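You operate a simulated robot arm through the tools that you are given. There is no shell and no other tool. Be economical: measure what you need, move in short steps, check, and stop when the job is done.

You run a simulated robot arm. Do the job below in one go: nothing can be reset, and whatever is moved stays where it is left.

TASK
Grease the red terminal of the white block under its cap.
Fine: red cap off, black brush with grease from the tin, brush back in its pot, cap pushed home again; drop nothing. Set down upright: red cap. A coat counts when it lies all over at full strength: go over it till it gets no stronger.

Only the result counts: the job must be done as asked and must still hold three seconds after the hand-in. Knocking over, shifting, dropping, spilling or breaking anything else fails it. Lids that push on must go on centred and level and be pressed home; caps that screw on are set level and turned clockwise until they are tight.

THE ROBOT
A 7-joint arm with a two-finger parallel gripper, fixed in place. Base frame: the origin is at the foot of the arm, x ahead of it, y to its left, z up. Lengths are in mm, angles in degrees, forces in N, time in s.
Its first joint turns from -66.0 to 66.0 degrees. Payload 1.57 kg.
Tool frame: the origin (TCP) lies between the finger pads and is the grasp point; the fingertips stand 30 mm ahead of it; z points along the fingers, y is the line along which they close. The gripper opens to 110 mm. The fingers are 24 mm wide and 12 mm thick; the gripper's body (48 by 112 mm) begins 78 mm behind the TCP.
Orientation is told as [roll, pitch, yaw] about the base's x, y, z axes, in that order, counted from this pose: with the fingers straight down and closing along the base's y, the tool's x points along the base's -x, its y along +y and its z along -z.

THE INTERFACE
- The arm moves only by the tool step_arm. Its argument "motion" is a list that holds one entry, the list of rows, each a list of 7 numbers: the closure, from 0 (fully open) to 1 (shut), then the shift along the base's x, y, z in mm, then the turn, a rotation vector about the base's x, y, z in degrees. In form: [[[claw, dx, dy, dz, rx, ry, rz], ...]]. A call has 1 to 20 rows; each row shifts and turns the commanded pose from where the row before left it. Rows are played at 5 a second. More than 50 mm and 8.6 degrees between two rows, or a gripper value outside its range, and nothing of the call is played. Where a pose cannot be reached the arm comes as near as it can. A force on the tool above 40 N (or 10 N above the force at the start of the call, whichever is more), or a blocked arm, ends the call early, and 0.2 s more pass. The fingers move at their own pace (about 108 mm/s each) and stop on an object; they squeeze with about 31 N. The grip force told is the motor's: it shows also when the fingers shut on nothing. Time passes only in rows, and 0.2 s behind the last, so rows that do not move let the fingers close. It gives the time, the measured TCP pose, the force on the tool (base axes), the opening and the grip force at its end, in the units of the frame above (readings bear some noise), with the torque about the TCP (base axes, N m) and any sound that the robot's microphone picked up.
- Cameras (640 x 400 px; columns grow to the right, rows downward): "scene" is fixed at [176.5, -407.4, 1394.2]; the picture's right is [0.62, -0.78, 0.00], its down [-0.51, -0.41, -0.76] and it looks along [0.59, 0.47, -0.65] (base axes); focal length 214 px, centre (320, 200). "wrist" rides on the gripper at [70, 16, -141] in the tool frame; the picture's right is [-0.23, 0.97, 0.00], its down [-0.86, -0.20, -0.48] and it looks along [-0.47, -0.11, 0.88] (tool axes); focal length 222 px, centre (320, 200). There is no depth. A picture from a camera that has moved, and an enlarged one, comes with that camera's place and axes in the base frame and with its lens.
- capture(camera): a new picture of that camera. It takes no simulated time.
- close_up(camera, box): a new picture of the part [left, top, right, bottom] of that camera's present view, enlarged. It takes no simulated time.
- finish_job(): hands the job in; it is judged then, once.

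Go step by step. Nothing tells you positions but the pictures and the camera data: compare them with the known pose of the tool, close in by small moves and look again before you grip or let go. The budget is 120 turns and 68 pictures, counting those below and the enlarged ones. Unless the task says otherwise, let go and move clear before handing in, and close with one line.

The tools are called after "Call:" by a JSON object that holds its "fn" and its "kwargs". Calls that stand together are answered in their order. step_arm: Moves the arm, as the interface text tells. Its arguments: {"type":"object","properties":{"motion":{"type":"array"}},"required":["motion"]} The other tools are called the same way: capture (camera) takes a picture; close_up (camera, box) takes an enlarged picture of a part of a camera's view; finish_job () hands the job in.

At the start:

```text
time: 0.0
tool_pos: [425.3, 212.7, 1218.4]
ee_rot: [-0.1, -0.1, 0.0]
ft_force: [0.9, -0.1, 0.6]
ft_torque: [-0.01, 0.0, 0.0]
grip_width: 110.1
grip_force: 0.1
```

scene: 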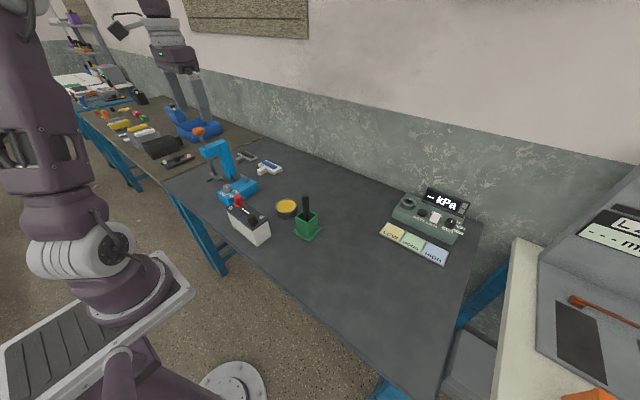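
wrist: 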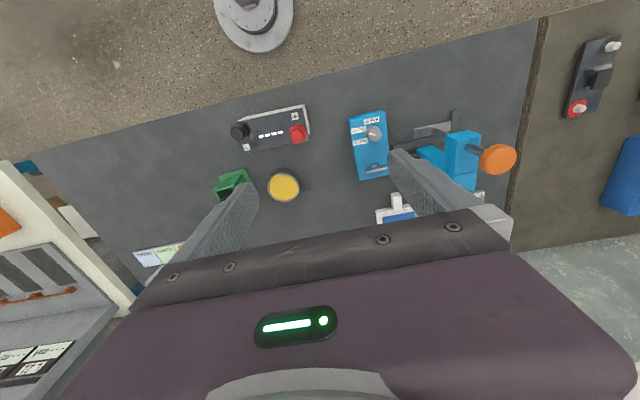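

I see the white block with a red and a black cap, a yellow grease tin and a green brush pot. I'll enlarge both views to measure them.

Call:
{"fn": "close_up", "kwargs": {"camera": "scene", "box": [200, 160, 340, 248]}}

Call:
{"fn": "close_up", "kwargs": {"camera": "wrist", "box": [200, 90, 360, 210]}}

```text
4.55 times, centred on (270, 204) of scene
camera zoom: at [176.5, -407.4, 1394.2], right [0.62, -0.78, 0.0], down [-0.51, -0.41, -0.76], along [0.59, 0.47, -0.65], focal length 975 px, centre (547, 182)
```

zoom: 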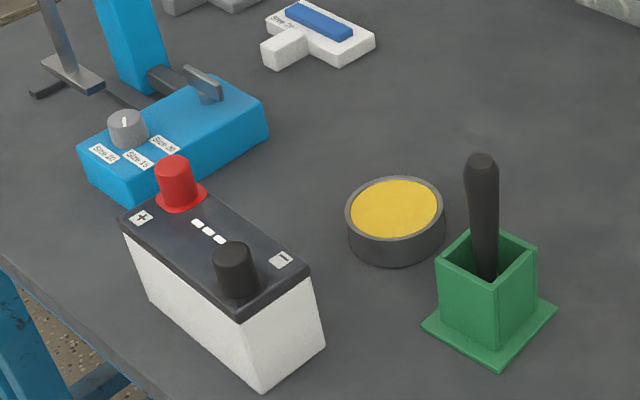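

```text
3.33 times, centred on (280, 150) of wrist
camera zoom: at [355.6, 229.7, 1360.3], right [0.23, 0.97, 0.0], down [0.86, -0.2, 0.48], along [0.47, -0.11, -0.88], focal length 740 px, centre (453, 367)
```

zoom: 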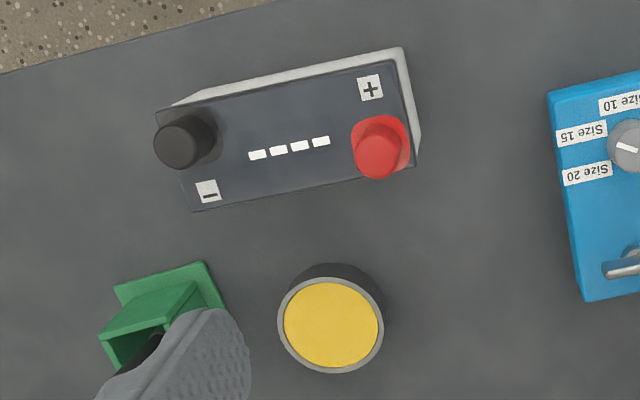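

I triangulate the red cap top near (443, 165, 922), the tin top near (579, 79, 830), and the bench near z≈800, which is higher than the stated 600. I'll go above the cap and look again.

Call:
{"fn": "step_arm", "kwargs": {"motion": [[[0, 5, -12, -40, 0, 0, 0], [0, 5, -12, -40, 0, 0, 0], [0, 5, -12, -40, 0, 0, 0], [0, 2.7, -11.7, -38, 0, 0, 0], [0, 0, 0, 0, 0, 0, 0]]]}}

Call:
{"fn": "capture", "kwargs": {"camera": "wrist"}}

```text
time: 1.2
tool_pos: [443.8, 163.9, 1061.4]
ee_rot: [0.1, 0.0, 0.0]
ft_force: [-0.5, 0.5, 0.0]
ft_torque: [0.02, 0.01, -0.02]
grip_width: 110.0
grip_force: 0.0
```

```text
63 pictures are left
camera wrist: at [372.9, 180.5, 1201.9], right [0.23, 0.97, 0.0], down [0.85, -0.2, 0.48], along [0.47, -0.11, -0.88], focal length 222 px, centre (320, 200)
```

wrist: 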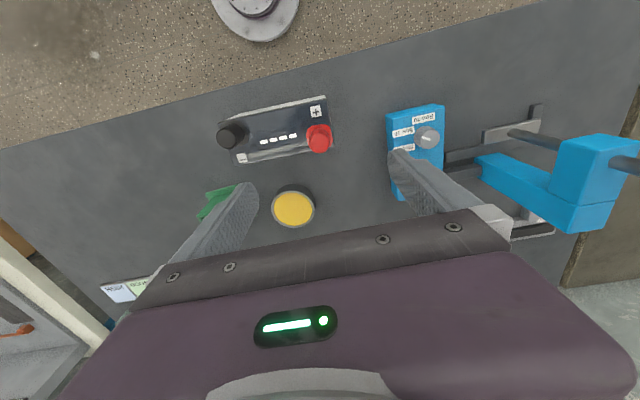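

The view agrees with my estimate. I'll enlarge it for accuracy.

Call:
{"fn": "close_up", "kwargs": {"camera": "wrist", "box": [190, 85, 350, 235]}}

Call:
{"fn": "close_up", "kwargs": {"camera": "scene", "box": [220, 180, 280, 220]}}

```text
2.67 times, centred on (270, 160) of wrist
camera zoom: at [372.9, 180.5, 1201.9], right [0.23, 0.97, 0.0], down [0.85, -0.2, 0.48], along [0.47, -0.11, -0.88], focal length 592 px, centre (453, 307)
```

zoom: 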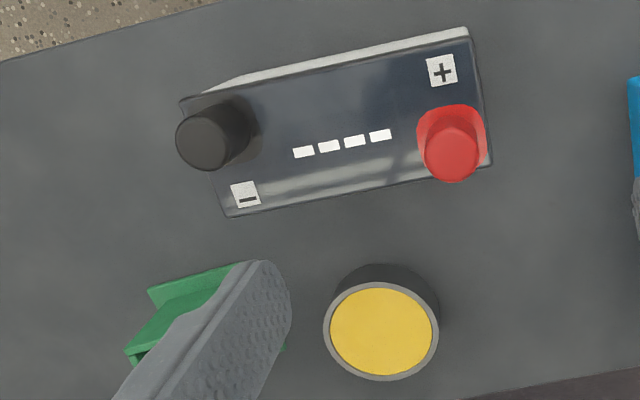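

```text
10.00 times, centred on (250, 200) of scene
camera zoom: at [176.5, -407.4, 1394.2], right [0.62, -0.78, 0.0], down [-0.51, -0.41, -0.76], along [0.59, 0.47, -0.65], focal length 2145 px, centre (1020, 200)
```

zoom: 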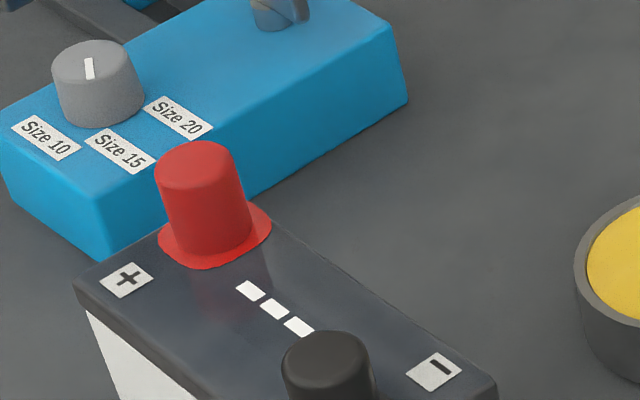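

Cap top is at about (441.5, 163.6, 927), about 28 mm across, with the block top near 889. I'll half close the gripper and descend to just over it, then check.

Call:
{"fn": "step_arm", "kwargs": {"motion": [[[0.5, -2, -0.3, -30, 0, 0, 0], [0.5, 0, 0, -30, 0, 0, 0], [0.5, 0, 0, -30, 0, 0, 0], [0.5, 0, 0, 0, 0, 0, 0]]]}}

Call:
{"fn": "capture", "kwargs": {"camera": "wrist"}}

Call:
{"fn": "close_up", "kwargs": {"camera": "scene", "box": [190, 140, 280, 220]}}

```text
time: 2.2
tool_pos: [442.2, 166.7, 969.8]
ee_rot: [0.0, -0.1, 0.1]
ft_force: [-0.9, 0.4, 0.9]
ft_torque: [0.01, 0.03, 0.01]
grip_width: 55.0
grip_force: 0.0
```

```text
60 pictures are left
camera wrist: at [372.2, 182.6, 1111.3], right [0.23, 0.97, 0.0], down [0.85, -0.2, 0.48], along [0.47, -0.11, -0.88], focal length 222 px, centre (320, 200)
```

wrist: 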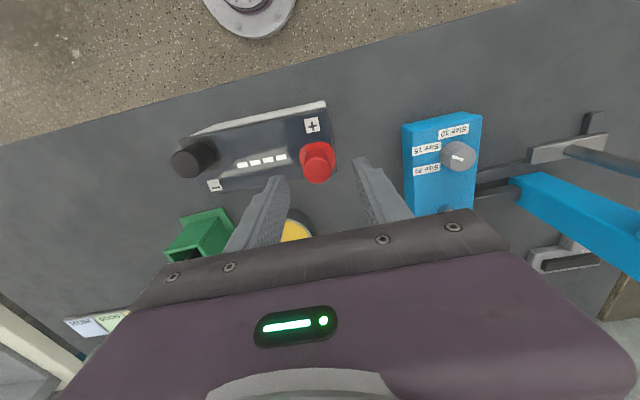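

```text
5.00 times, centred on (235, 180) of scene
camera zoom: at [176.5, -407.4, 1394.2], right [0.62, -0.78, 0.0], down [-0.51, -0.41, -0.76], along [0.59, 0.47, -0.65], focal length 1072 px, centre (745, 300)
```

zoom: 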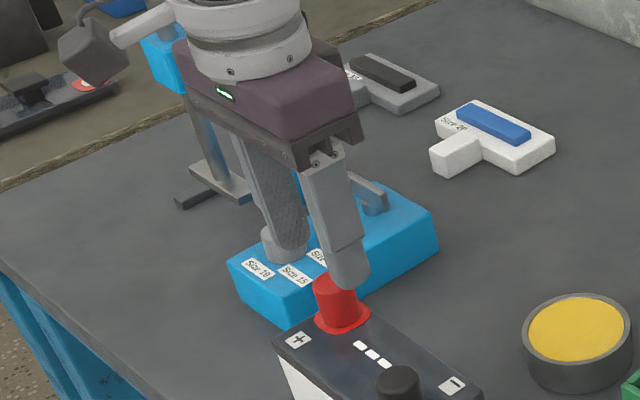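

Call:
{"fn": "close_up", "kwargs": {"camera": "wrist", "box": [260, 120, 380, 210]}}

```text
4.44 times, centred on (320, 165) of wrist
camera zoom: at [372.2, 182.6, 1111.3], right [0.23, 0.97, 0.0], down [0.85, -0.2, 0.48], along [0.47, -0.11, -0.88], focal length 987 px, centre (320, 356)
```

zoom: 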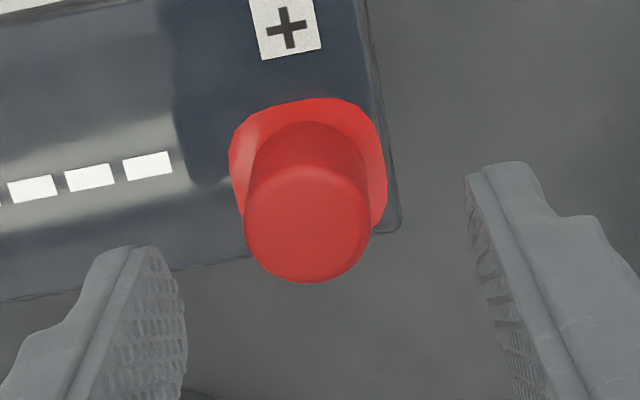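

The cap sits about 3 mm toward −y from the finger centre. I'll correct that and descend to z≈925, so the tips stay above the flange.

Call:
{"fn": "step_arm", "kwargs": {"motion": [[[0.5, -1.5, -2.8, -10, 0, 0, 0], [0.5, 0, 0, -15, 0, 0, 0], [0.5, 0, 0, -12, 0, 0, 0], [0.5, 0, 0, -7, 0, 0, 0], [0.5, 0, 0, 0, 0, 0, 0]]]}}

Call:
{"fn": "close_up", "kwargs": {"camera": "wrist", "box": [240, 120, 400, 220]}}

Call:
{"fn": "close_up", "kwargs": {"camera": "scene", "box": [210, 160, 280, 220]}}

```text
time: 3.4
tool_pos: [441.4, 161.6, 927.3]
ee_rot: [0.0, 0.0, 0.0]
ft_force: [0.6, 0.5, -0.1]
ft_torque: [-0.02, -0.01, -0.02]
grip_width: 55.1
grip_force: 0.0
```

```text
4.00 times, centred on (320, 170) of wrist
camera zoom: at [371.4, 178.0, 1067.9], right [0.23, 0.97, 0.0], down [0.86, -0.2, 0.48], along [0.47, -0.11, -0.88], focal length 888 px, centre (320, 320)
```

zoom: 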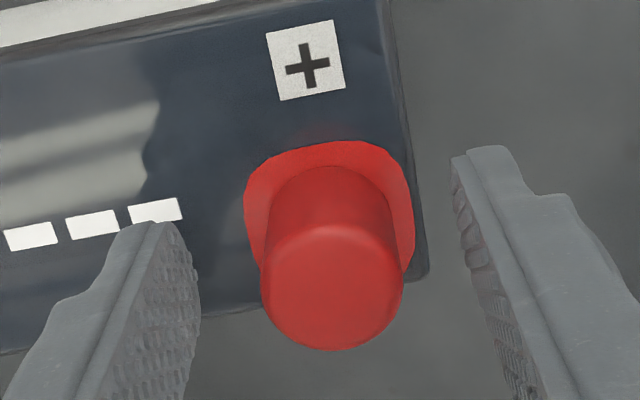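

```text
6.67 times, centred on (245, 190) of scene
camera zoom: at [176.5, -407.4, 1394.2], right [0.62, -0.78, 0.0], down [-0.51, -0.41, -0.76], along [0.59, 0.47, -0.65], focal length 1430 px, centre (820, 267)
```

zoom: 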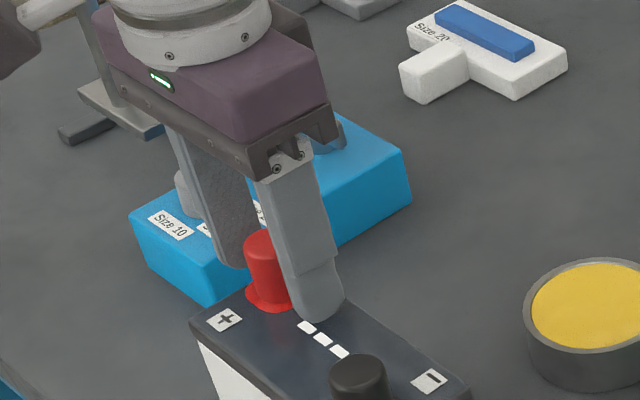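

The cap is now 1–2 mm to the +y side. I'll make a small correction and then close.

Call:
{"fn": "step_arm", "kwargs": {"motion": [[[0.5, -1, 1.9, -2, 0, 0, 0], [0.6, 0, 0, 0, 0, 0, 0], [0.7, 0, 0, 0, 0, 0, 0], [0.8, 0, 0, 0, 0, 0, 0], [0.9, 0, 0, 0, 0, 0, 0], [0.9, 0, 0, 0, 0, 0, 0]]]}}

```text
time: 4.8
tool_pos: [439.5, 163.1, 924.3]
ee_rot: [0.0, 0.0, 0.0]
ft_force: [-0.5, 0.5, -1.4]
ft_torque: [0.02, 0.01, -0.01]
grip_width: 27.2
grip_force: 30.8
```

The cap is gripped at 27 mm. Now I'll pull it straight up slowly.

Call:
{"fn": "step_arm", "kwargs": {"motion": [[[1, 0, 0, 2, 0, 0, 0], [1, 0, 0, 3, 0, 0, 0], [1, 0, 0, 4, 0, 0, 0], [1, 0, 0, 5, 0, 0, 0], [1, 0, 0, 6, 0, 0, 0]]]}}

Call:
{"fn": "close_up", "kwargs": {"camera": "scene", "box": [210, 160, 280, 220]}}

```text
time: 6.0
tool_pos: [438.4, 164.6, 944.9]
ee_rot: [0.0, 0.0, -0.1]
ft_force: [0.0, -0.3, 0.3]
ft_torque: [-0.03, -0.01, -0.01]
grip_width: 27.4
grip_force: 31.0
```

```text
6.67 times, centred on (245, 190) of scene
camera zoom: at [176.5, -407.4, 1394.2], right [0.62, -0.78, 0.0], down [-0.51, -0.41, -0.76], along [0.59, 0.47, -0.65], focal length 1430 px, centre (820, 267)
```

zoom: 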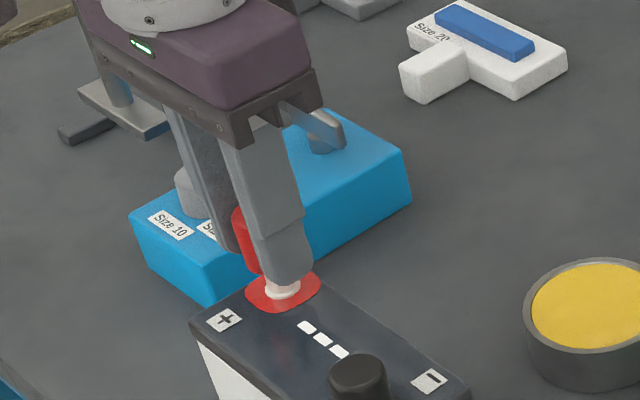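

The cap is off, and the red disc stays on the block as a ring around a pale post. I'll lift higher and look at the terminal.

Call:
{"fn": "step_arm", "kwargs": {"motion": [[[1, 0, 0, 15, 0, 0, 0], [1, 0, 0, 25, 0, 0, 0], [1, 0, 0, 30, 0, 0, 0], [1, 0, -40, 0, 0, 0, 0], [1, 0, -45, 0, 0, 0, 0], [1, 0, -45, 0, 0, 0, 0], [1, -3, -45, 0, 0, 0, 0], [1, -3, -40, 0, 0, 0, 0], [1, -3, -19, 0, 0, 0, 0], [1, 0, 0, 0, 0, 0, 0]]]}}

Call:
{"fn": "close_up", "kwargs": {"camera": "scene", "box": [215, 165, 335, 245]}}

Call:
{"fn": "close_up", "kwargs": {"camera": "scene", "box": [225, 180, 273, 210]}}

Call:
{"fn": "capture", "kwargs": {"camera": "wrist"}}

```text
time: 8.2
tool_pos: [430.0, -70.0, 1016.5]
ee_rot: [0.1, -0.1, 0.0]
ft_force: [0.6, -0.3, 0.5]
ft_torque: [-0.04, -0.04, 0.0]
grip_width: 27.2
grip_force: 30.4
```

```text
5.00 times, centred on (275, 205) of scene
camera zoom: at [176.5, -407.4, 1394.2], right [0.62, -0.78, 0.0], down [-0.51, -0.41, -0.76], along [0.59, 0.47, -0.65], focal length 1072 px, centre (545, 175)
```

zoom: 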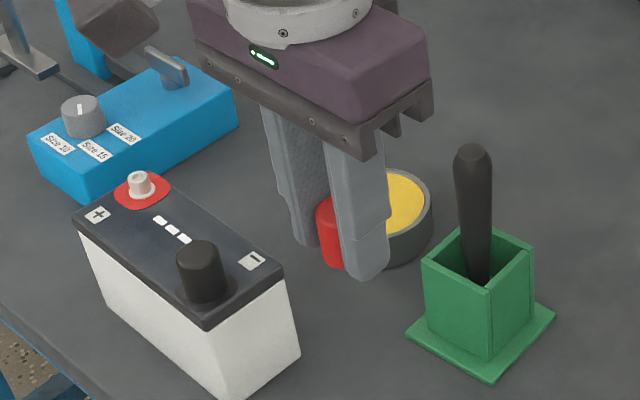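

```text
13.33 times, centred on (249, 195) of scene
camera zoom: at [176.5, -407.4, 1394.2], right [0.62, -0.78, 0.0], down [-0.51, -0.41, -0.76], along [0.59, 0.47, -0.65], focal length 2860 px, centre (1267, 267)
```

zoom: 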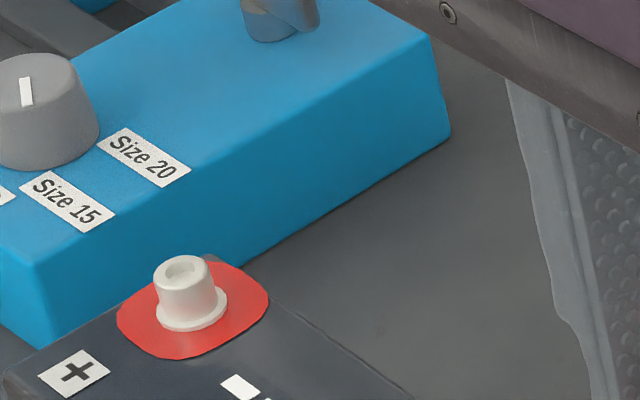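

```text
52 pictures are left
camera wrist: at [358.7, -53.3, 1157.5], right [0.23, 0.97, 0.0], down [0.86, -0.2, 0.48], along [0.47, -0.11, -0.88], focal length 222 px, centre (320, 200)
```

wrist: 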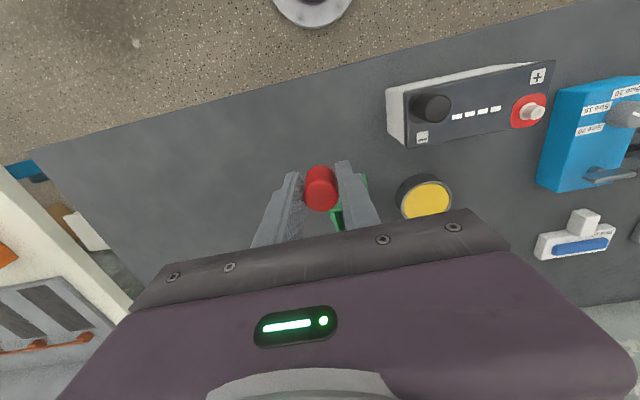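

The pale post stands about 15 mm high on the red ring. Next I'll bring the cap down over the clear bench at (430, −70).

Call:
{"fn": "step_arm", "kwargs": {"motion": [[[1, 0, 0, -40, 0, 0, 0], [1, 0, 0, -40, 0, 0, 0], [1, 0, 0, -40, 0, 0, 0], [1, 0, 0, -30, 0, 0, 0], [1, 0, 0, -18, 0, 0, 0], [1, 0, 0, 0, 0, 0, 0]]]}}

Call:
{"fn": "close_up", "kwargs": {"camera": "scene", "box": [250, 190, 330, 270]}}

```text
time: 9.6
tool_pos: [430.9, -68.0, 846.3]
ee_rot: [-0.1, -0.1, 0.1]
ft_force: [-0.1, -0.6, 0.1]
ft_torque: [-0.01, -0.02, -0.01]
grip_width: 27.3
grip_force: 31.1
```

```text
5.00 times, centred on (290, 230) of scene
camera zoom: at [176.5, -407.4, 1394.2], right [0.62, -0.78, 0.0], down [-0.51, -0.41, -0.76], along [0.59, 0.47, -0.65], focal length 1072 px, centre (470, 50)
```

zoom: 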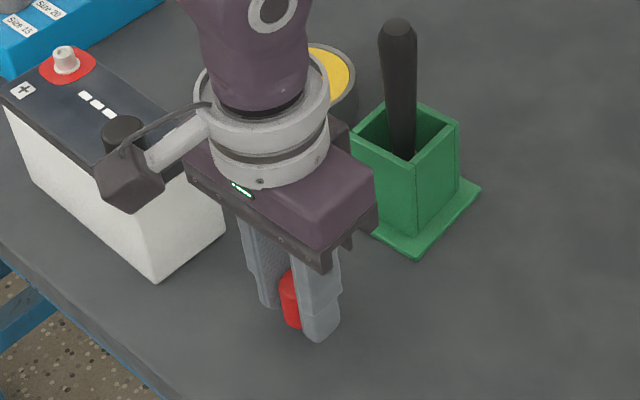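

Still clear of the bench. I'll lower in small steps until contact.

Call:
{"fn": "step_arm", "kwargs": {"motion": [[[1, 0, 0, -3, 0, 0, 0], [1, 0, 0, -2, 0, 0, 0], [1, 0, 0, -1.5, 0, 0, 0], [1, 0, 0, -1, 0, 0, 0], [1, 0, 0, 0, 0, 0, 0]]]}}

```text
time: 10.8
tool_pos: [430.4, -69.1, 839.8]
ee_rot: [0.0, 0.0, 0.0]
ft_force: [-0.6, 0.1, 0.0]
ft_torque: [0.03, -0.01, 0.01]
grip_width: 27.2
grip_force: 31.1
```

Call:
{"fn": "step_arm", "kwargs": {"motion": [[[1, 0, 0, -1, 0, 0, 0], [1, 0, 0, -1, 0, 0, 0], [1, 0, 0, -1, 0, 0, 0], [1, 0, 0, 0, 0, 0, 0]]]}}

Call:
{"fn": "close_up", "kwargs": {"camera": "scene", "box": [290, 230, 330, 265]}}

```text
time: 11.8
tool_pos: [431.0, -68.9, 835.4]
ee_rot: [0.0, 0.0, 0.0]
ft_force: [0.4, 0.1, -0.5]
ft_torque: [0.02, -0.03, -0.01]
grip_width: 27.4
grip_force: 30.8
```

```text
11.43 times, centred on (310, 248) of scene
camera zoom: at [176.5, -407.4, 1394.2], right [0.62, -0.78, 0.0], down [-0.51, -0.41, -0.76], along [0.59, 0.47, -0.65], focal length 2451 px, centre (434, -343)
```

zoom: 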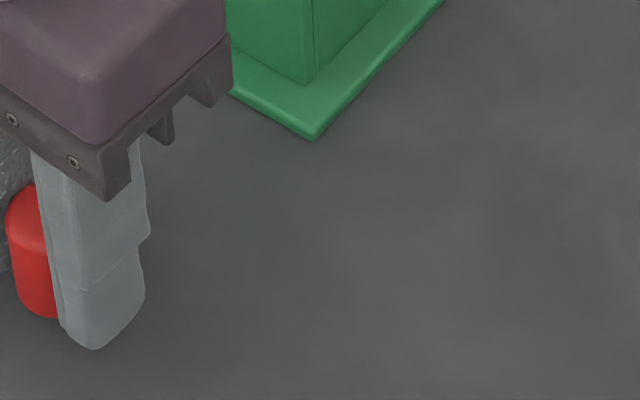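

No contact yet, so I'll continue millimetre by millimetre.

Call:
{"fn": "step_arm", "kwargs": {"motion": [[[1, 0, 0, -1, 0, 0, 0], [1, 0, 0, -1, 0, 0, 0], [1, 0, 0, 0, 0, 0, 0]]]}}

```text
time: 12.6
tool_pos: [430.1, -69.3, 834.1]
ee_rot: [0.0, -0.1, 0.0]
ft_force: [0.2, -0.4, -0.4]
ft_torque: [-0.05, 0.01, 0.02]
grip_width: 27.2
grip_force: 31.3
```

Call:
{"fn": "step_arm", "kwargs": {"motion": [[[1, 0, 0, -1, 0, 0, 0], [1, 0, 0, -1, 0, 0, 0], [1, 0, 0, 0, 0, 0, 0]]]}}

```text
time: 13.4
tool_pos: [429.8, -69.5, 832.6]
ee_rot: [0.0, 0.0, -0.1]
ft_force: [-0.4, 0.7, -0.5]
ft_torque: [0.02, 0.04, 0.01]
grip_width: 27.4
grip_force: 30.9
```

Call:
{"fn": "step_arm", "kwargs": {"motion": [[[1, 0, 0, -1, 0, 0, 0], [1, 0, 0, -1, 0, 0, 0], [1, 0, 0, 0, 0, 0, 0]]]}}

Call:
{"fn": "capture", "kwargs": {"camera": "wrist"}}

```text
time: 14.2
tool_pos: [429.6, -70.1, 830.0]
ee_rot: [0.0, 0.0, 0.0]
ft_force: [-0.5, -0.2, -0.6]
ft_torque: [0.0, 0.02, -0.03]
grip_width: 27.1
grip_force: 31.3
```

```text
49 pictures are left
camera wrist: at [359.4, -53.4, 971.6], right [0.23, 0.97, 0.0], down [0.86, -0.2, 0.48], along [0.47, -0.11, -0.88], focal length 222 px, centre (320, 200)
```

wrist: 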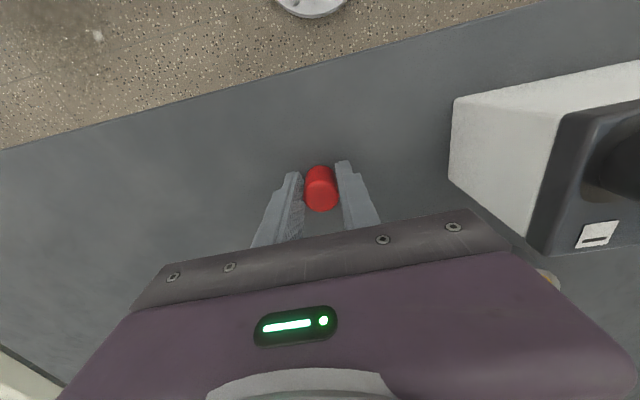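

Still nothing felt, so the bench is a bit lower than estimated. Continuing.

Call:
{"fn": "step_arm", "kwargs": {"motion": [[[1, 0, 0, -1, 0, 0, 0], [1, 0, 0, -1, 0, 0, 0], [1, 0, 0, -1, 0, 0, 0], [1, 0, 0, 0, 0, 0, 0]]]}}

```text
time: 14.8
tool_pos: [430.1, -70.0, 830.8]
ee_rot: [0.1, 0.0, -0.1]
ft_force: [-2.7, 1.3, 11.4]
ft_torque: [-0.09, 0.02, 0.0]
grip_width: 27.3
grip_force: 31.5
stopped in row 2: the force on the tool passed its limit (the readings are from after the stop); the commanded pose is now the measured one
```

Contact at z≈830. I need to know whether the cap or the fingertips touched, so I'll look closely.

Call:
{"fn": "close_up", "kwargs": {"camera": "scene", "box": [280, 240, 316, 265]}}

Call:
{"fn": "close_up", "kwargs": {"camera": "wrist", "box": [270, 150, 370, 230]}}

```text
16.00 times, centred on (298, 252) of scene
camera zoom: at [176.3, -407.3, 1394.3], right [0.62, -0.78, 0.0], down [-0.51, -0.41, -0.76], along [0.59, 0.47, -0.65], focal length 3432 px, centre (672, -640)
```

zoom: 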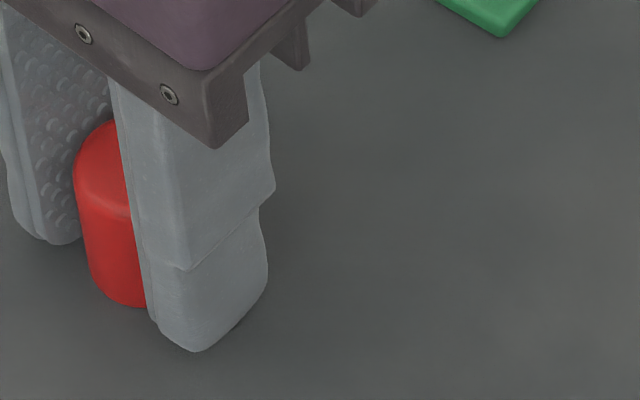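

```text
5.00 times, centred on (320, 190) of wrist
camera zoom: at [359.5, -53.3, 971.3], right [0.23, 0.97, 0.0], down [0.86, -0.2, 0.48], along [0.47, -0.11, -0.88], focal length 1111 px, centre (320, 250)
```

zoom: 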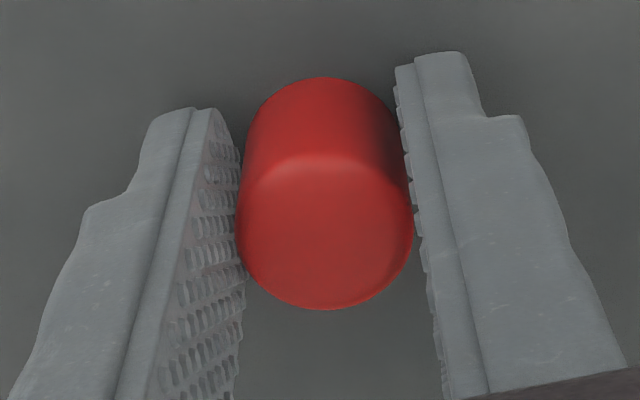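

The fingertips touched the bench while the cap still hangs about 5 mm above it. Rather than drop it, I'll take it back to its post, regrip it higher, and then set it down.

Call:
{"fn": "step_arm", "kwargs": {"motion": [[[1, 0, 0, 20, 0, 0, 0], [1, 0, 0, 40, 0, 0, 0], [1, 0, 0, 40, 0, 0, 0], [1, 0, 0, 40, 0, 0, 0], [1, 0, 0, 15, 0, 0, 0], [1, 3, 40, 0, 0, 0, 0], [1, 3, 45, 0, 0, 0, 0], [1, 3, 45, 0, 0, 0, 0], [1, 0, 45, 0, 0, 0, 0], [1, 0, 40, 0, 0, 0, 0], [1, 1, 18.7, 0, 0, 0, 0], [1, 0, 0, -25, 0, 0, 0], [1, 0, 0, -10, 0, 0, 0], [1, 0, 0, 0, 0, 0, 0]]]}}

Call:
{"fn": "close_up", "kwargs": {"camera": "wrist", "box": [250, 100, 390, 210]}}

Call:
{"fn": "close_up", "kwargs": {"camera": "scene", "box": [220, 160, 268, 208]}}

```text
time: 17.8
tool_pos: [439.9, 164.0, 951.9]
ee_rot: [-0.1, 0.0, 0.0]
ft_force: [0.3, -0.7, 0.9]
ft_torque: [0.03, -0.02, -0.03]
grip_width: 27.2
grip_force: 30.7
```

```text
3.64 times, centred on (320, 155) of wrist
camera zoom: at [369.3, 180.1, 1092.5], right [0.23, 0.97, 0.0], down [0.86, -0.2, 0.48], along [0.47, -0.11, -0.88], focal length 808 px, centre (320, 364)
```

zoom: 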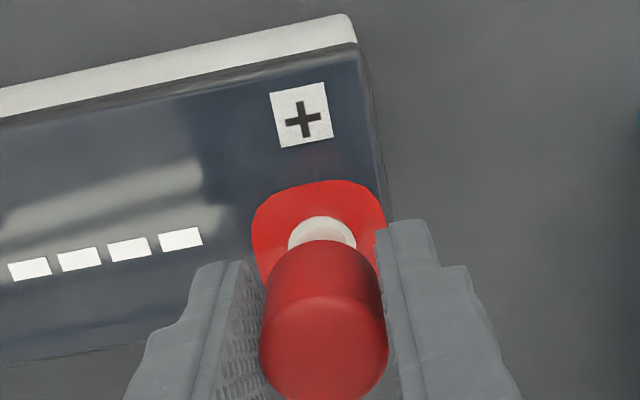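

```text
8.33 times, centred on (244, 184) of scene
camera zoom: at [176.5, -407.4, 1394.2], right [0.62, -0.78, 0.0], down [-0.51, -0.41, -0.76], along [0.59, 0.47, -0.65], focal length 1787 px, centre (953, 333)
```

zoom: 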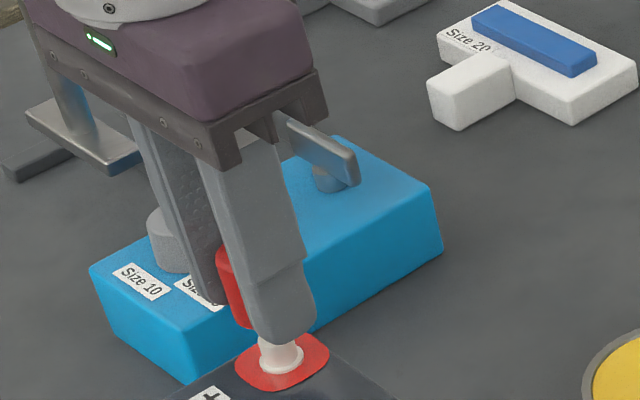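

Alignment looks right within a millimetre. I'll lower it gently onto the post.

Call:
{"fn": "step_arm", "kwargs": {"motion": [[[1, 0, 0, -6, 0, 0, 0], [1, 0, 0, -5, 0, 0, 0], [1, 0, 0, -4, 0, 0, 0], [1, 0, 0, -4, 0, 0, 0], [1, 0, 0, -3, 0, 0, 0], [1, 0, 0, 0, 0, 0, 0]]]}}

```text
time: 19.2
tool_pos: [439.1, 163.8, 927.1]
ee_rot: [-0.1, 0.0, 0.0]
ft_force: [-0.2, -0.2, 2.0]
ft_torque: [0.0, -0.03, 0.01]
grip_width: 27.4
grip_force: 31.1
```

Call:
{"fn": "step_arm", "kwargs": {"motion": [[[1, 0, 0, -1, 0, 0, 0], [1, 0, 0, -1, 0, 0, 0], [1, 0, 0, -1, 0, 0, 0], [1, 0, 0, 0, 0, 0, 0]]]}}

```text
time: 20.2
tool_pos: [439.4, 163.0, 925.1]
ee_rot: [0.1, -0.1, 0.1]
ft_force: [0.9, -0.1, 3.9]
ft_torque: [0.03, -0.02, 0.0]
grip_width: 27.5
grip_force: 30.7
```

It is engaging the post. I'll release, rise 9 mm and regrip.

Call:
{"fn": "step_arm", "kwargs": {"motion": [[[0.6, 0, 0, 0, 0, 0, 0], [0.6, 0, 0, 0, 0, 0, 0], [0.6, 1, 0.5, 4.5, 0, 0, 0], [0.6, 0, 0, 4.5, 0, 0, 0], [0.6, 0, 0, 0, 0, 0, 0]]]}}

Call:
{"fn": "close_up", "kwargs": {"camera": "wrist", "box": [250, 120, 390, 220]}}

Call:
{"fn": "close_up", "kwargs": {"camera": "scene", "box": [220, 160, 268, 208]}}

```text
time: 21.4
tool_pos: [441.2, 164.1, 932.9]
ee_rot: [0.0, 0.0, 0.0]
ft_force: [-0.1, 0.2, -0.3]
ft_torque: [0.01, -0.02, -0.05]
grip_width: 44.3
grip_force: 0.1
```

```text
4.00 times, centred on (320, 170) of wrist
camera zoom: at [370.5, 180.5, 1074.8], right [0.23, 0.97, 0.0], down [0.86, -0.2, 0.48], along [0.47, -0.11, -0.88], focal length 888 px, centre (320, 320)
```

zoom: 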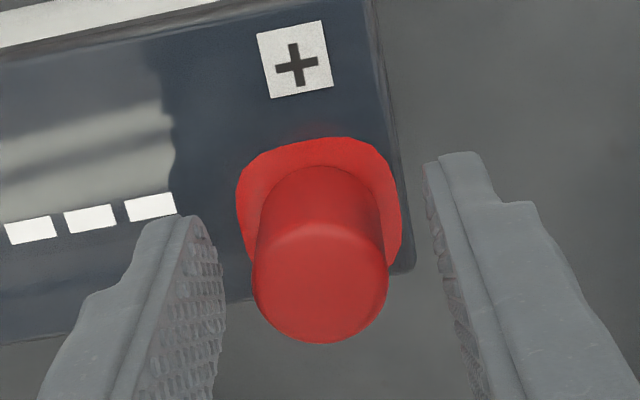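

```text
8.33 times, centred on (244, 184) of scene
camera zoom: at [176.5, -407.4, 1394.2], right [0.62, -0.78, 0.0], down [-0.51, -0.41, -0.76], along [0.59, 0.47, -0.65], focal length 1787 px, centre (953, 333)
```

zoom: 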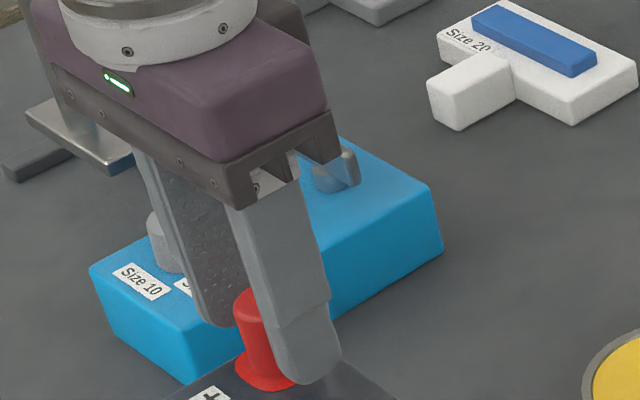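

The cap is upright on its post and centred between the fingers. I'll regrip it and lift clear.

Call:
{"fn": "step_arm", "kwargs": {"motion": [[[0.75, 0, 0, 0, 0, 0, 0], [0.9, 0, 0, 0, 0, 0, 0], [1, 0, 0, 0, 0, 0, 0], [1, 0, 0, 0, 0, 0, 0], [1, 0, 0, 2, 0, 0, 0], [1, 0, 0, 4, 0, 0, 0], [1, 0, 0, 6, 0, 0, 0], [1, 0, 0, 15, 0, 0, 0], [1, 0, 0, 25, 0, 0, 0], [1, 0, 0, 30, 0, 0, 0], [1, 0, 0, 0, 0, 0, 0]]]}}

Call:
{"fn": "close_up", "kwargs": {"camera": "scene", "box": [200, 140, 272, 210]}}

```text
time: 23.8
tool_pos: [443.7, 163.1, 1016.4]
ee_rot: [0.0, 0.0, 0.1]
ft_force: [0.6, -0.9, 0.8]
ft_torque: [-0.03, -0.02, 0.01]
grip_width: 26.9
grip_force: 31.2
```

```text
5.71 times, centred on (236, 175) of scene
camera zoom: at [176.5, -407.4, 1394.2], right [0.62, -0.78, 0.0], down [-0.51, -0.41, -0.76], along [0.59, 0.47, -0.65], focal length 1226 px, centre (800, 343)
```

zoom: 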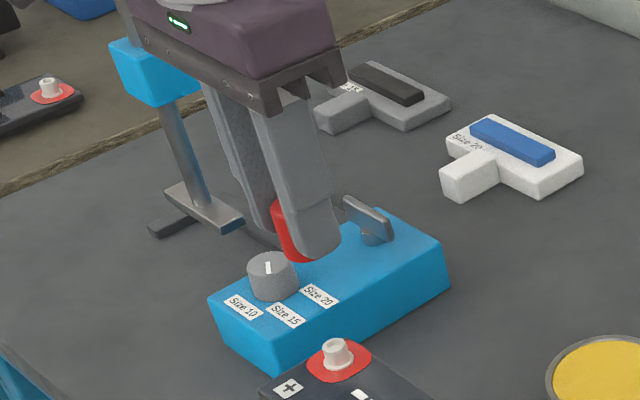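

Held. Now back to the clear spot at (430, −70) and down.

Call:
{"fn": "step_arm", "kwargs": {"motion": [[[1, -3, -40, 0, 0, 0, 0], [1, -3, -45, 0, 0, 0, 0], [1, -3, -45, 0, 0, 0, 0], [1, -2, -45, 0, 0, 0, 0], [1, 0, -40, 0, 0, 0, 0], [1, 0, -18, 0, 0, 0, 0], [1, 0, 0, -40, 0, 0, 0], [1, 0, 0, -40, 0, 0, 0], [1, 0, 0, -40, 0, 0, 0], [1, 0, 0, -35, 0, 0, 0], [1, 0, 0, -15, 0, 0, 0], [1, 0, 0, -4, 0, 0, 0], [1, 0, 0, 0, 0, 0, 0]]]}}

Call:
{"fn": "step_arm", "kwargs": {"motion": [[[1, 0, 0, -1, 0, 0, 0], [1, 0, 0, -1, 0, 0, 0], [1, 0, 0, -1, 0, 0, 0], [1, 0, 0, 0, 0, 0, 0]]]}}

```text
time: 26.6
tool_pos: [432.4, -68.9, 842.4]
ee_rot: [-0.1, 0.1, 0.0]
ft_force: [-0.3, -0.1, -0.1]
ft_torque: [0.0, -0.01, 0.0]
grip_width: 27.0
grip_force: 31.5
```

```text
time: 27.6
tool_pos: [430.1, -68.5, 837.6]
ee_rot: [0.0, 0.0, 0.0]
ft_force: [-3.1, 1.0, 12.1]
ft_torque: [-0.02, 0.07, -0.02]
grip_width: 26.9
grip_force: 31.1
```

The cap touches the bench at z≈838, with the tips about 8 mm clear. I'll back off the load slightly, release and rise.

Call:
{"fn": "step_arm", "kwargs": {"motion": [[[1, 0, 0, 0.4, 0, 0, 0], [0.6, 0, 0, 0, 0, 0, 0], [0.6, 0, 0, 0, 0, 0, 0], [0.6, 0, 0, 10, 0, 0, 0], [0.6, 0, 0, 30, 0, 0, 0], [0.6, 0, 0, 40, 0, 0, 0], [0.6, 0, 0, 40, 0, 0, 0], [0.6, 0, 0, 0, 0, 0, 0]]]}}

Call:
{"fn": "capture", "kwargs": {"camera": "wrist"}}

Call:
{"fn": "close_up", "kwargs": {"camera": "scene", "box": [260, 180, 340, 260]}}

```text
time: 29.4
tool_pos: [432.7, -70.7, 960.8]
ee_rot: [0.0, 0.0, -0.1]
ft_force: [0.1, -0.3, -0.8]
ft_torque: [-0.03, 0.0, 0.0]
grip_width: 44.2
grip_force: 0.0
```

```text
41 pictures are left
camera wrist: at [361.3, -53.8, 1101.9], right [0.23, 0.97, 0.0], down [0.86, -0.2, 0.48], along [0.47, -0.11, -0.88], focal length 222 px, centre (320, 200)
```

wrist: 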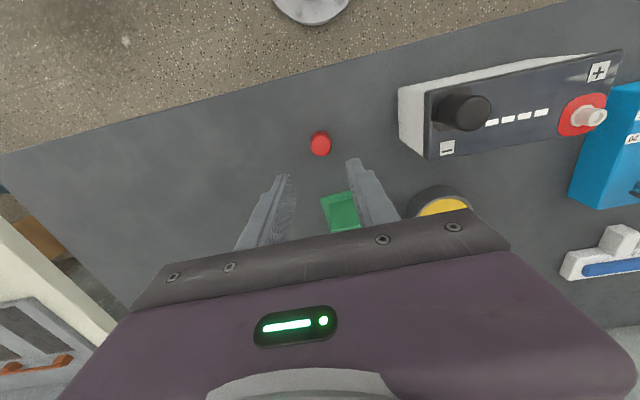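

```text
5.00 times, centred on (300, 220) of scene
camera zoom: at [176.5, -407.4, 1394.2], right [0.62, -0.78, 0.0], down [-0.51, -0.41, -0.76], along [0.59, 0.47, -0.65], focal length 1072 px, centre (420, 100)
```

zoom: 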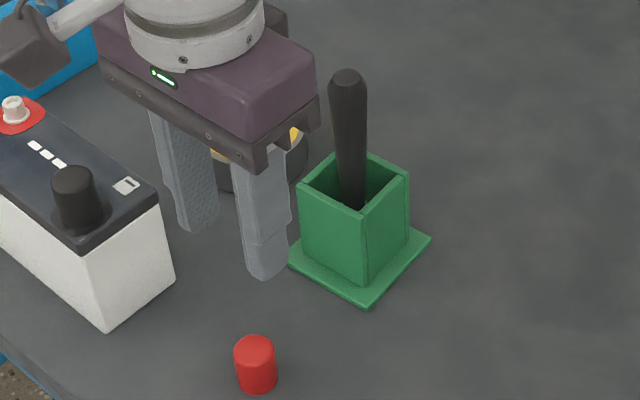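

The cap stands upright on the bench. The brush top is roughly at (556, −46, 960), so I'll rise and go above it to look.

Call:
{"fn": "step_arm", "kwargs": {"motion": [[[0.4, 0, 0, 40, 0, 0, 0], [0.4, 0, 0, 40, 0, 0, 0], [0.4, 0, 0, 40, 0, 0, 0], [0.4, 40, 8, 0, 0, 0, 0], [0.4, 40, 8, 0, 0, 0, 0], [0.4, 35, 6, 0, 0, 0, 0], [0.4, 0, 0, 0, 0, 0, 0]]]}}

Call:
{"fn": "capture", "kwargs": {"camera": "wrist"}}

Call:
{"fn": "close_up", "kwargs": {"camera": "wrist", "box": [260, 100, 380, 220]}}

Call:
{"fn": "close_up", "kwargs": {"camera": "scene", "box": [280, 190, 340, 250]}}

```text
time: 31.0
tool_pos: [544.0, -48.3, 1080.2]
ee_rot: [-0.1, 0.0, -0.1]
ft_force: [0.4, -0.4, 0.6]
ft_torque: [0.01, -0.01, 0.02]
grip_width: 66.0
grip_force: 0.1
```

```text
39 pictures are left
camera wrist: at [474.0, -31.3, 1221.6], right [0.23, 0.97, 0.0], down [0.86, -0.2, 0.48], along [0.47, -0.11, -0.88], focal length 222 px, centre (320, 200)
```

wrist: 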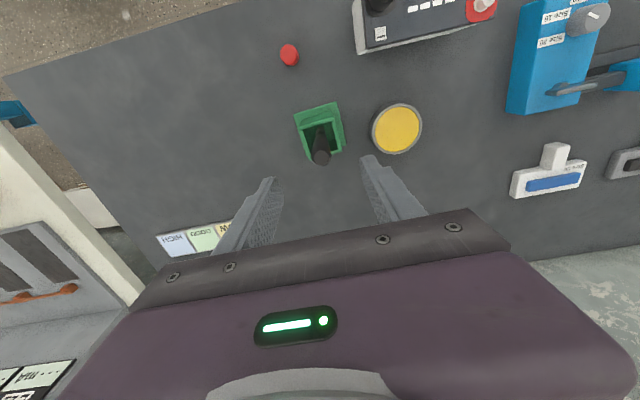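

```text
3.33 times, centred on (320, 160) of wrist
camera zoom: at [474.0, -31.3, 1221.6], right [0.23, 0.97, 0.0], down [0.86, -0.2, 0.48], along [0.47, -0.11, -0.88], focal length 740 px, centre (320, 333)
```

zoom: 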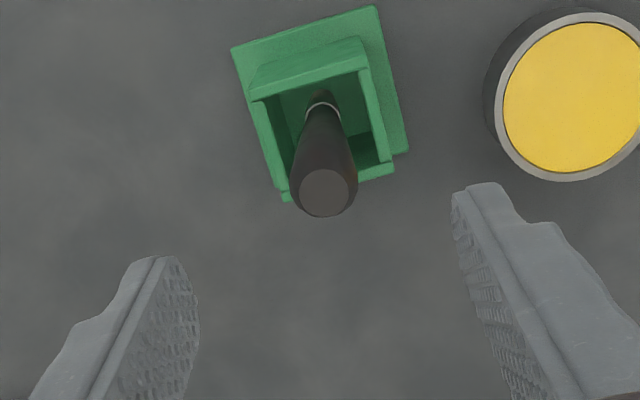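

```text
6.67 times, centred on (310, 220) of scene
camera zoom: at [176.6, -407.4, 1394.2], right [0.62, -0.78, 0.0], down [-0.51, -0.41, -0.76], along [0.59, 0.47, -0.65], focal length 1430 px, centre (387, 67)
```

zoom: 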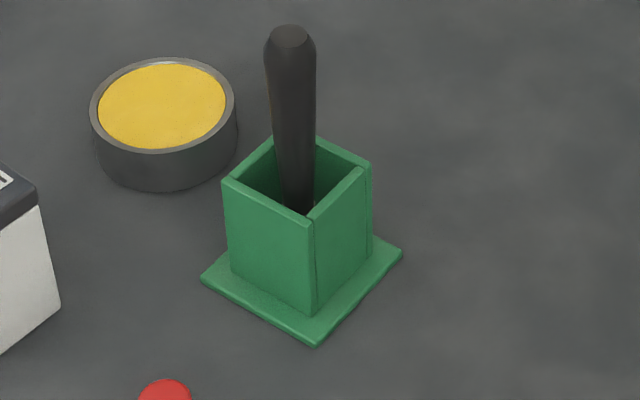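

Brush top is at about (554, −49, 967), standing vertical, with the pot rim near z≈873. I'll align and descend around the handle.

Call:
{"fn": "step_arm", "kwargs": {"motion": [[[0.4, 10, -0.4, -30, 0, 0, 0], [0.4, 0, 0, -35, 0, 0, 0], [0.4, 0, 0, -25, 0, 0, 0], [0.4, 0, 0, 0, 0, 0, 0]]]}}

Call:
{"fn": "close_up", "kwargs": {"camera": "wrist", "box": [240, 100, 400, 220]}}

```text
time: 32.0
tool_pos: [555.4, -44.7, 988.7]
ee_rot: [0.1, 0.1, 0.0]
ft_force: [-0.4, 0.3, 0.0]
ft_torque: [0.0, 0.0, 0.02]
grip_width: 66.1
grip_force: 0.0
```

```text
3.33 times, centred on (320, 160) of wrist
camera zoom: at [485.0, -29.5, 1129.9], right [0.23, 0.97, 0.0], down [0.86, -0.2, 0.48], along [0.47, -0.11, -0.88], focal length 740 px, centre (320, 333)
```

zoom: 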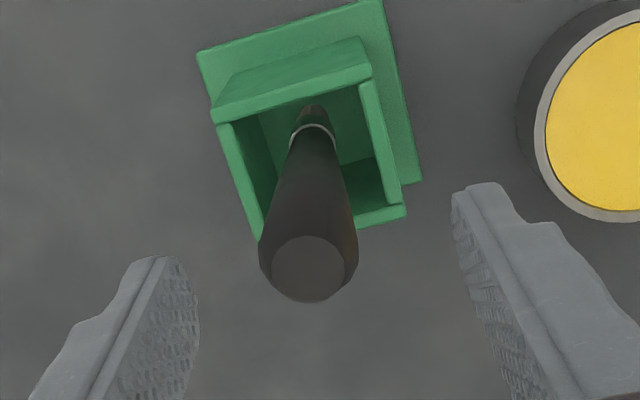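

A few millimetres off in y. I'll correct and descend to the grip height.

Call:
{"fn": "step_arm", "kwargs": {"motion": [[[0.4, -1.5, -3.1, 0, 0, 0, 0], [0.4, 0, 0, -20, 0, 0, 0], [0.4, 0, 0, -20, 0, 0, 0], [0.4, 0, 0, -15, 0, 0, 0], [0.4, 0, 0, 0, 0, 0, 0]]]}}

Call:
{"fn": "close_up", "kwargs": {"camera": "wrist", "box": [240, 100, 400, 260]}}

Call:
{"fn": "close_up", "kwargs": {"camera": "scene", "box": [270, 180, 340, 250]}}

```text
time: 33.2
tool_pos: [554.0, -49.2, 934.0]
ee_rot: [0.0, 0.0, -0.1]
ft_force: [-0.4, 0.0, -0.6]
ft_torque: [0.0, -0.01, -0.02]
grip_width: 65.9
grip_force: 0.0
```

```text
2.50 times, centred on (320, 180) of wrist
camera zoom: at [482.9, -33.3, 1074.1], right [0.23, 0.97, 0.0], down [0.86, -0.2, 0.48], along [0.47, -0.11, -0.88], focal length 555 px, centre (320, 250)
```

zoom: 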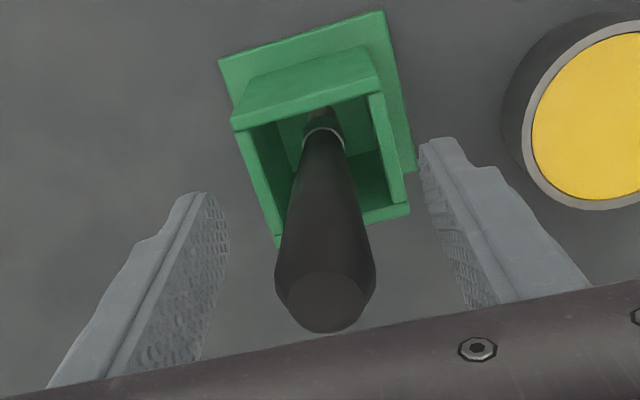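

```text
5.71 times, centred on (305, 215) of scene
camera zoom: at [176.5, -407.4, 1394.2], right [0.62, -0.78, 0.0], down [-0.51, -0.41, -0.76], along [0.59, 0.47, -0.65], focal length 1226 px, centre (406, 114)
```

zoom: 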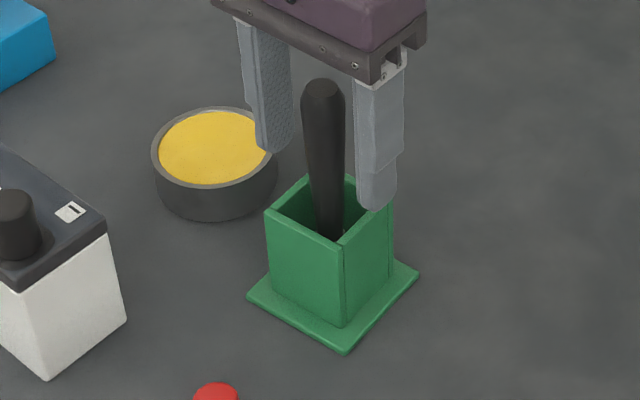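

Centred around the handle. I'll close.

Call:
{"fn": "step_arm", "kwargs": {"motion": [[[0.6, 0, 0, 0, 0, 0, 0], [0.75, 0, 0, 0, 0, 0, 0], [0.85, 0, 0, 0, 0, 0, 0], [1, 0, 0, 0, 0, 0, 0], [1, 0, 0, 0, 0, 0, 0], [1, 0, 0, 0, 0, 0, 0]]]}}

Call:
{"fn": "step_arm", "kwargs": {"motion": [[[1, 0, 0, 3, 0, 0, 0], [1, 0, 0, 7, 0, 0, 0], [1, 0, 0, 15, 0, 0, 0], [1, 0, 0, 25, 0, 0, 0], [1, 0, 0, 30, 0, 0, 0], [1, 0, 0, 0, 0, 0, 0]]]}}

Call:
{"fn": "close_up", "kwargs": {"camera": "scene", "box": [270, 150, 340, 240]}}

Call:
{"fn": "close_up", "kwargs": {"camera": "wrist", "box": [240, 100, 400, 260]}}

```text
time: 34.6
tool_pos: [553.7, -50.1, 933.3]
ee_rot: [0.0, 0.1, 0.0]
ft_force: [-1.0, 0.0, -0.7]
ft_torque: [0.04, -0.01, -0.01]
grip_width: 23.4
grip_force: 30.6
```

```text
time: 36.0
tool_pos: [555.0, -50.4, 1013.6]
ee_rot: [0.0, 0.0, 0.0]
ft_force: [-0.4, -0.1, -0.6]
ft_torque: [-0.01, -0.01, 0.04]
grip_width: 23.6
grip_force: 31.0
```

```text
4.44 times, centred on (305, 195) of scene
camera zoom: at [176.5, -407.4, 1394.2], right [0.62, -0.78, 0.0], down [-0.51, -0.41, -0.76], along [0.59, 0.47, -0.65], focal length 953 px, centre (387, 222)
```

zoom: 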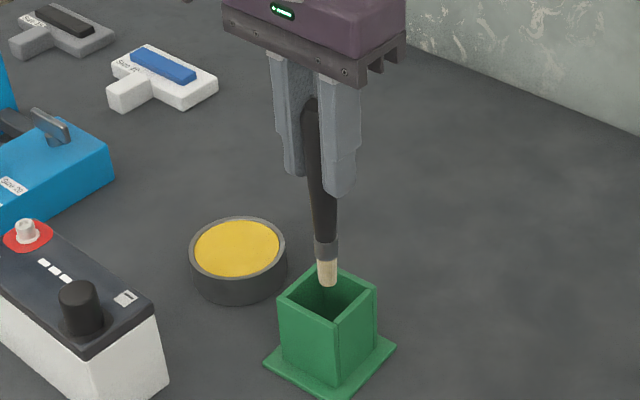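

```text
2.50 times, centred on (320, 180) of wrist
camera zoom: at [484.7, -33.1, 1155.5], right [0.23, 0.97, 0.0], down [0.85, -0.2, 0.48], along [0.47, -0.11, -0.88], focal length 555 px, centre (320, 250)
```

zoom: 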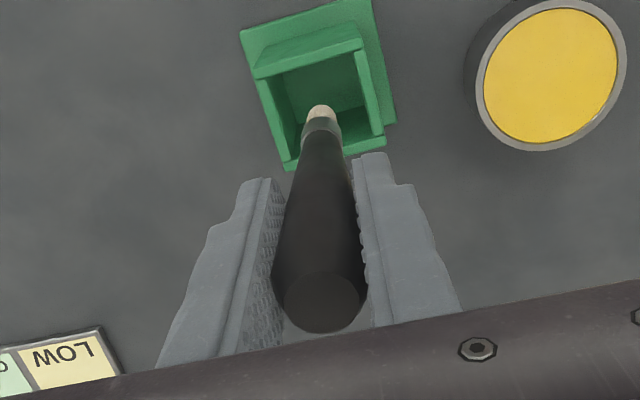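

The brush is held straight, with the bristle tip about 127 mm below the TCP. I'll rise, go over the tin centre (579, 79), and lower to just above the grease.

Call:
{"fn": "step_arm", "kwargs": {"motion": [[[1, 0, 0, 30, 0, 0, 0], [1, 6, 32, 0, 0, 0, 0], [1, 6, 32, 0, 0, 0, 0], [1, 6, 32, 0, 0, 0, 0], [1, 6, 33, 0, 0, 0, 0], [1, 0, 0, -30, 0, 0, 0], [1, 0, 0, -30, 0, 0, 0], [1, 0, 0, 0, 0, 0, 0]]]}}

Call:
{"fn": "close_up", "kwargs": {"camera": "scene", "box": [250, 160, 320, 225]}}

Call:
{"fn": "close_up", "kwargs": {"camera": "wrist", "box": [240, 80, 400, 240]}}

```text
time: 37.8
tool_pos: [576.5, 79.7, 981.7]
ee_rot: [0.0, -0.1, 0.1]
ft_force: [0.3, 0.0, -1.8]
ft_torque: [0.01, -0.01, 0.0]
grip_width: 23.8
grip_force: 30.7
```

```text
6.15 times, centred on (285, 192) of scene
camera zoom: at [176.5, -407.4, 1394.2], right [0.62, -0.78, 0.0], down [-0.51, -0.41, -0.76], along [0.59, 0.47, -0.65], focal length 1320 px, centre (535, 246)
```

zoom: 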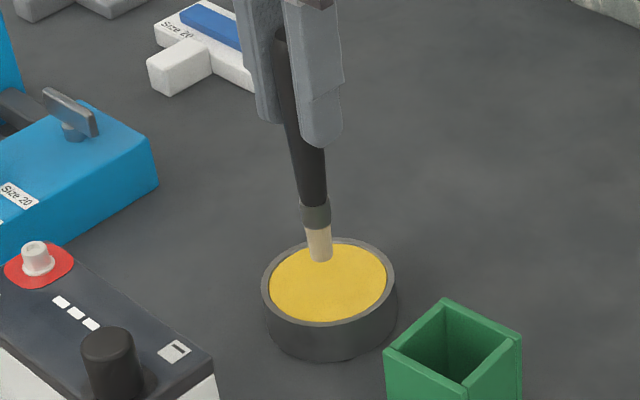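

```text
2.50 times, centred on (320, 160) of wrist
camera zoom: at [506.0, 96.2, 1123.0], right [0.23, 0.97, 0.0], down [0.86, -0.2, 0.48], along [0.47, -0.11, -0.88], focal length 555 px, centre (320, 300)
```

zoom: 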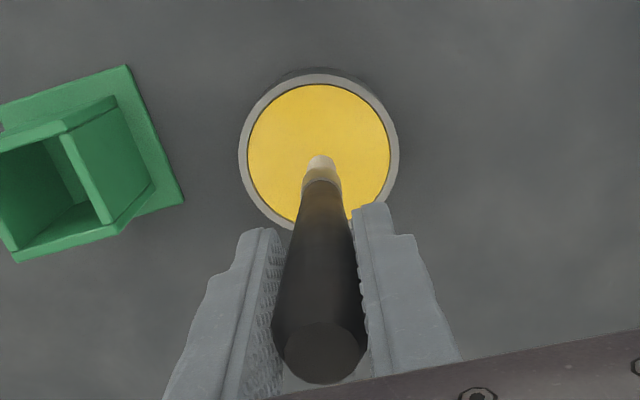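

The tip is over the middle of the grease, about 25 mm above it. Lowering slowly.

Call:
{"fn": "step_arm", "kwargs": {"motion": [[[1, 0, 0, -10, 0, 0, 0], [1, 0, 0, -7, 0, 0, 0], [1, 0, 0, -3, 0, 0, 0], [1, 0, 0, -2, 0, 0, 0], [1, 0, 0, -2, 0, 0, 0], [1, 0, 0, 0, 0, 0, 0]]]}}

Call:
{"fn": "close_up", "kwargs": {"camera": "scene", "box": [260, 180, 310, 220]}}

```text
time: 39.2
tool_pos: [578.5, 78.9, 960.3]
ee_rot: [0.1, -0.2, -0.1]
ft_force: [-2.5, -0.1, 25.4]
ft_torque: [0.01, 0.2, -0.02]
grip_width: 23.9
grip_force: 31.2
```

```text
10.00 times, centred on (285, 200) of scene
camera zoom: at [176.0, -407.4, 1394.3], right [0.62, -0.78, 0.0], down [-0.51, -0.41, -0.76], along [0.59, 0.47, -0.65], focal length 2145 px, centre (670, 200)
```

zoom: 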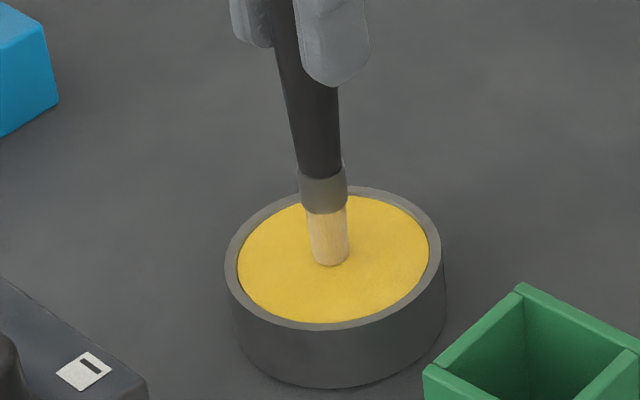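

Firm contact at 25 N on the grease. I'll ease off to a light touch and see.

Call:
{"fn": "step_arm", "kwargs": {"motion": [[[1, 0, 0, 0.7, 0, 0, 0], [1, 0, 0, 0.7, 0, 0, 0], [1, 0, 0, 0, 0, 0, 0]]]}}

Call:
{"fn": "close_up", "kwargs": {"camera": "scene", "box": [270, 185, 300, 210]}}

```text
time: 40.0
tool_pos: [578.3, 79.2, 960.1]
ee_rot: [0.0, 0.0, -0.1]
ft_force: [4.9, -1.1, 10.8]
ft_torque: [-0.08, -0.59, -0.02]
grip_width: 24.1
grip_force: 30.9
```

```text
16.00 times, centred on (285, 198) of scene
camera zoom: at [176.4, -407.4, 1394.2], right [0.62, -0.78, 0.0], down [-0.51, -0.41, -0.76], along [0.59, 0.47, -0.65], focal length 3432 px, centre (880, 240)
```

zoom: 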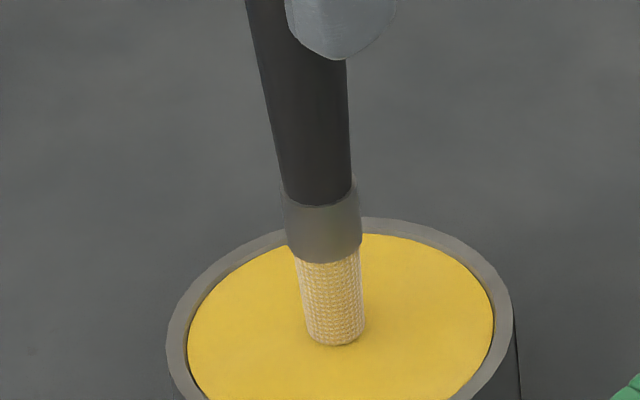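

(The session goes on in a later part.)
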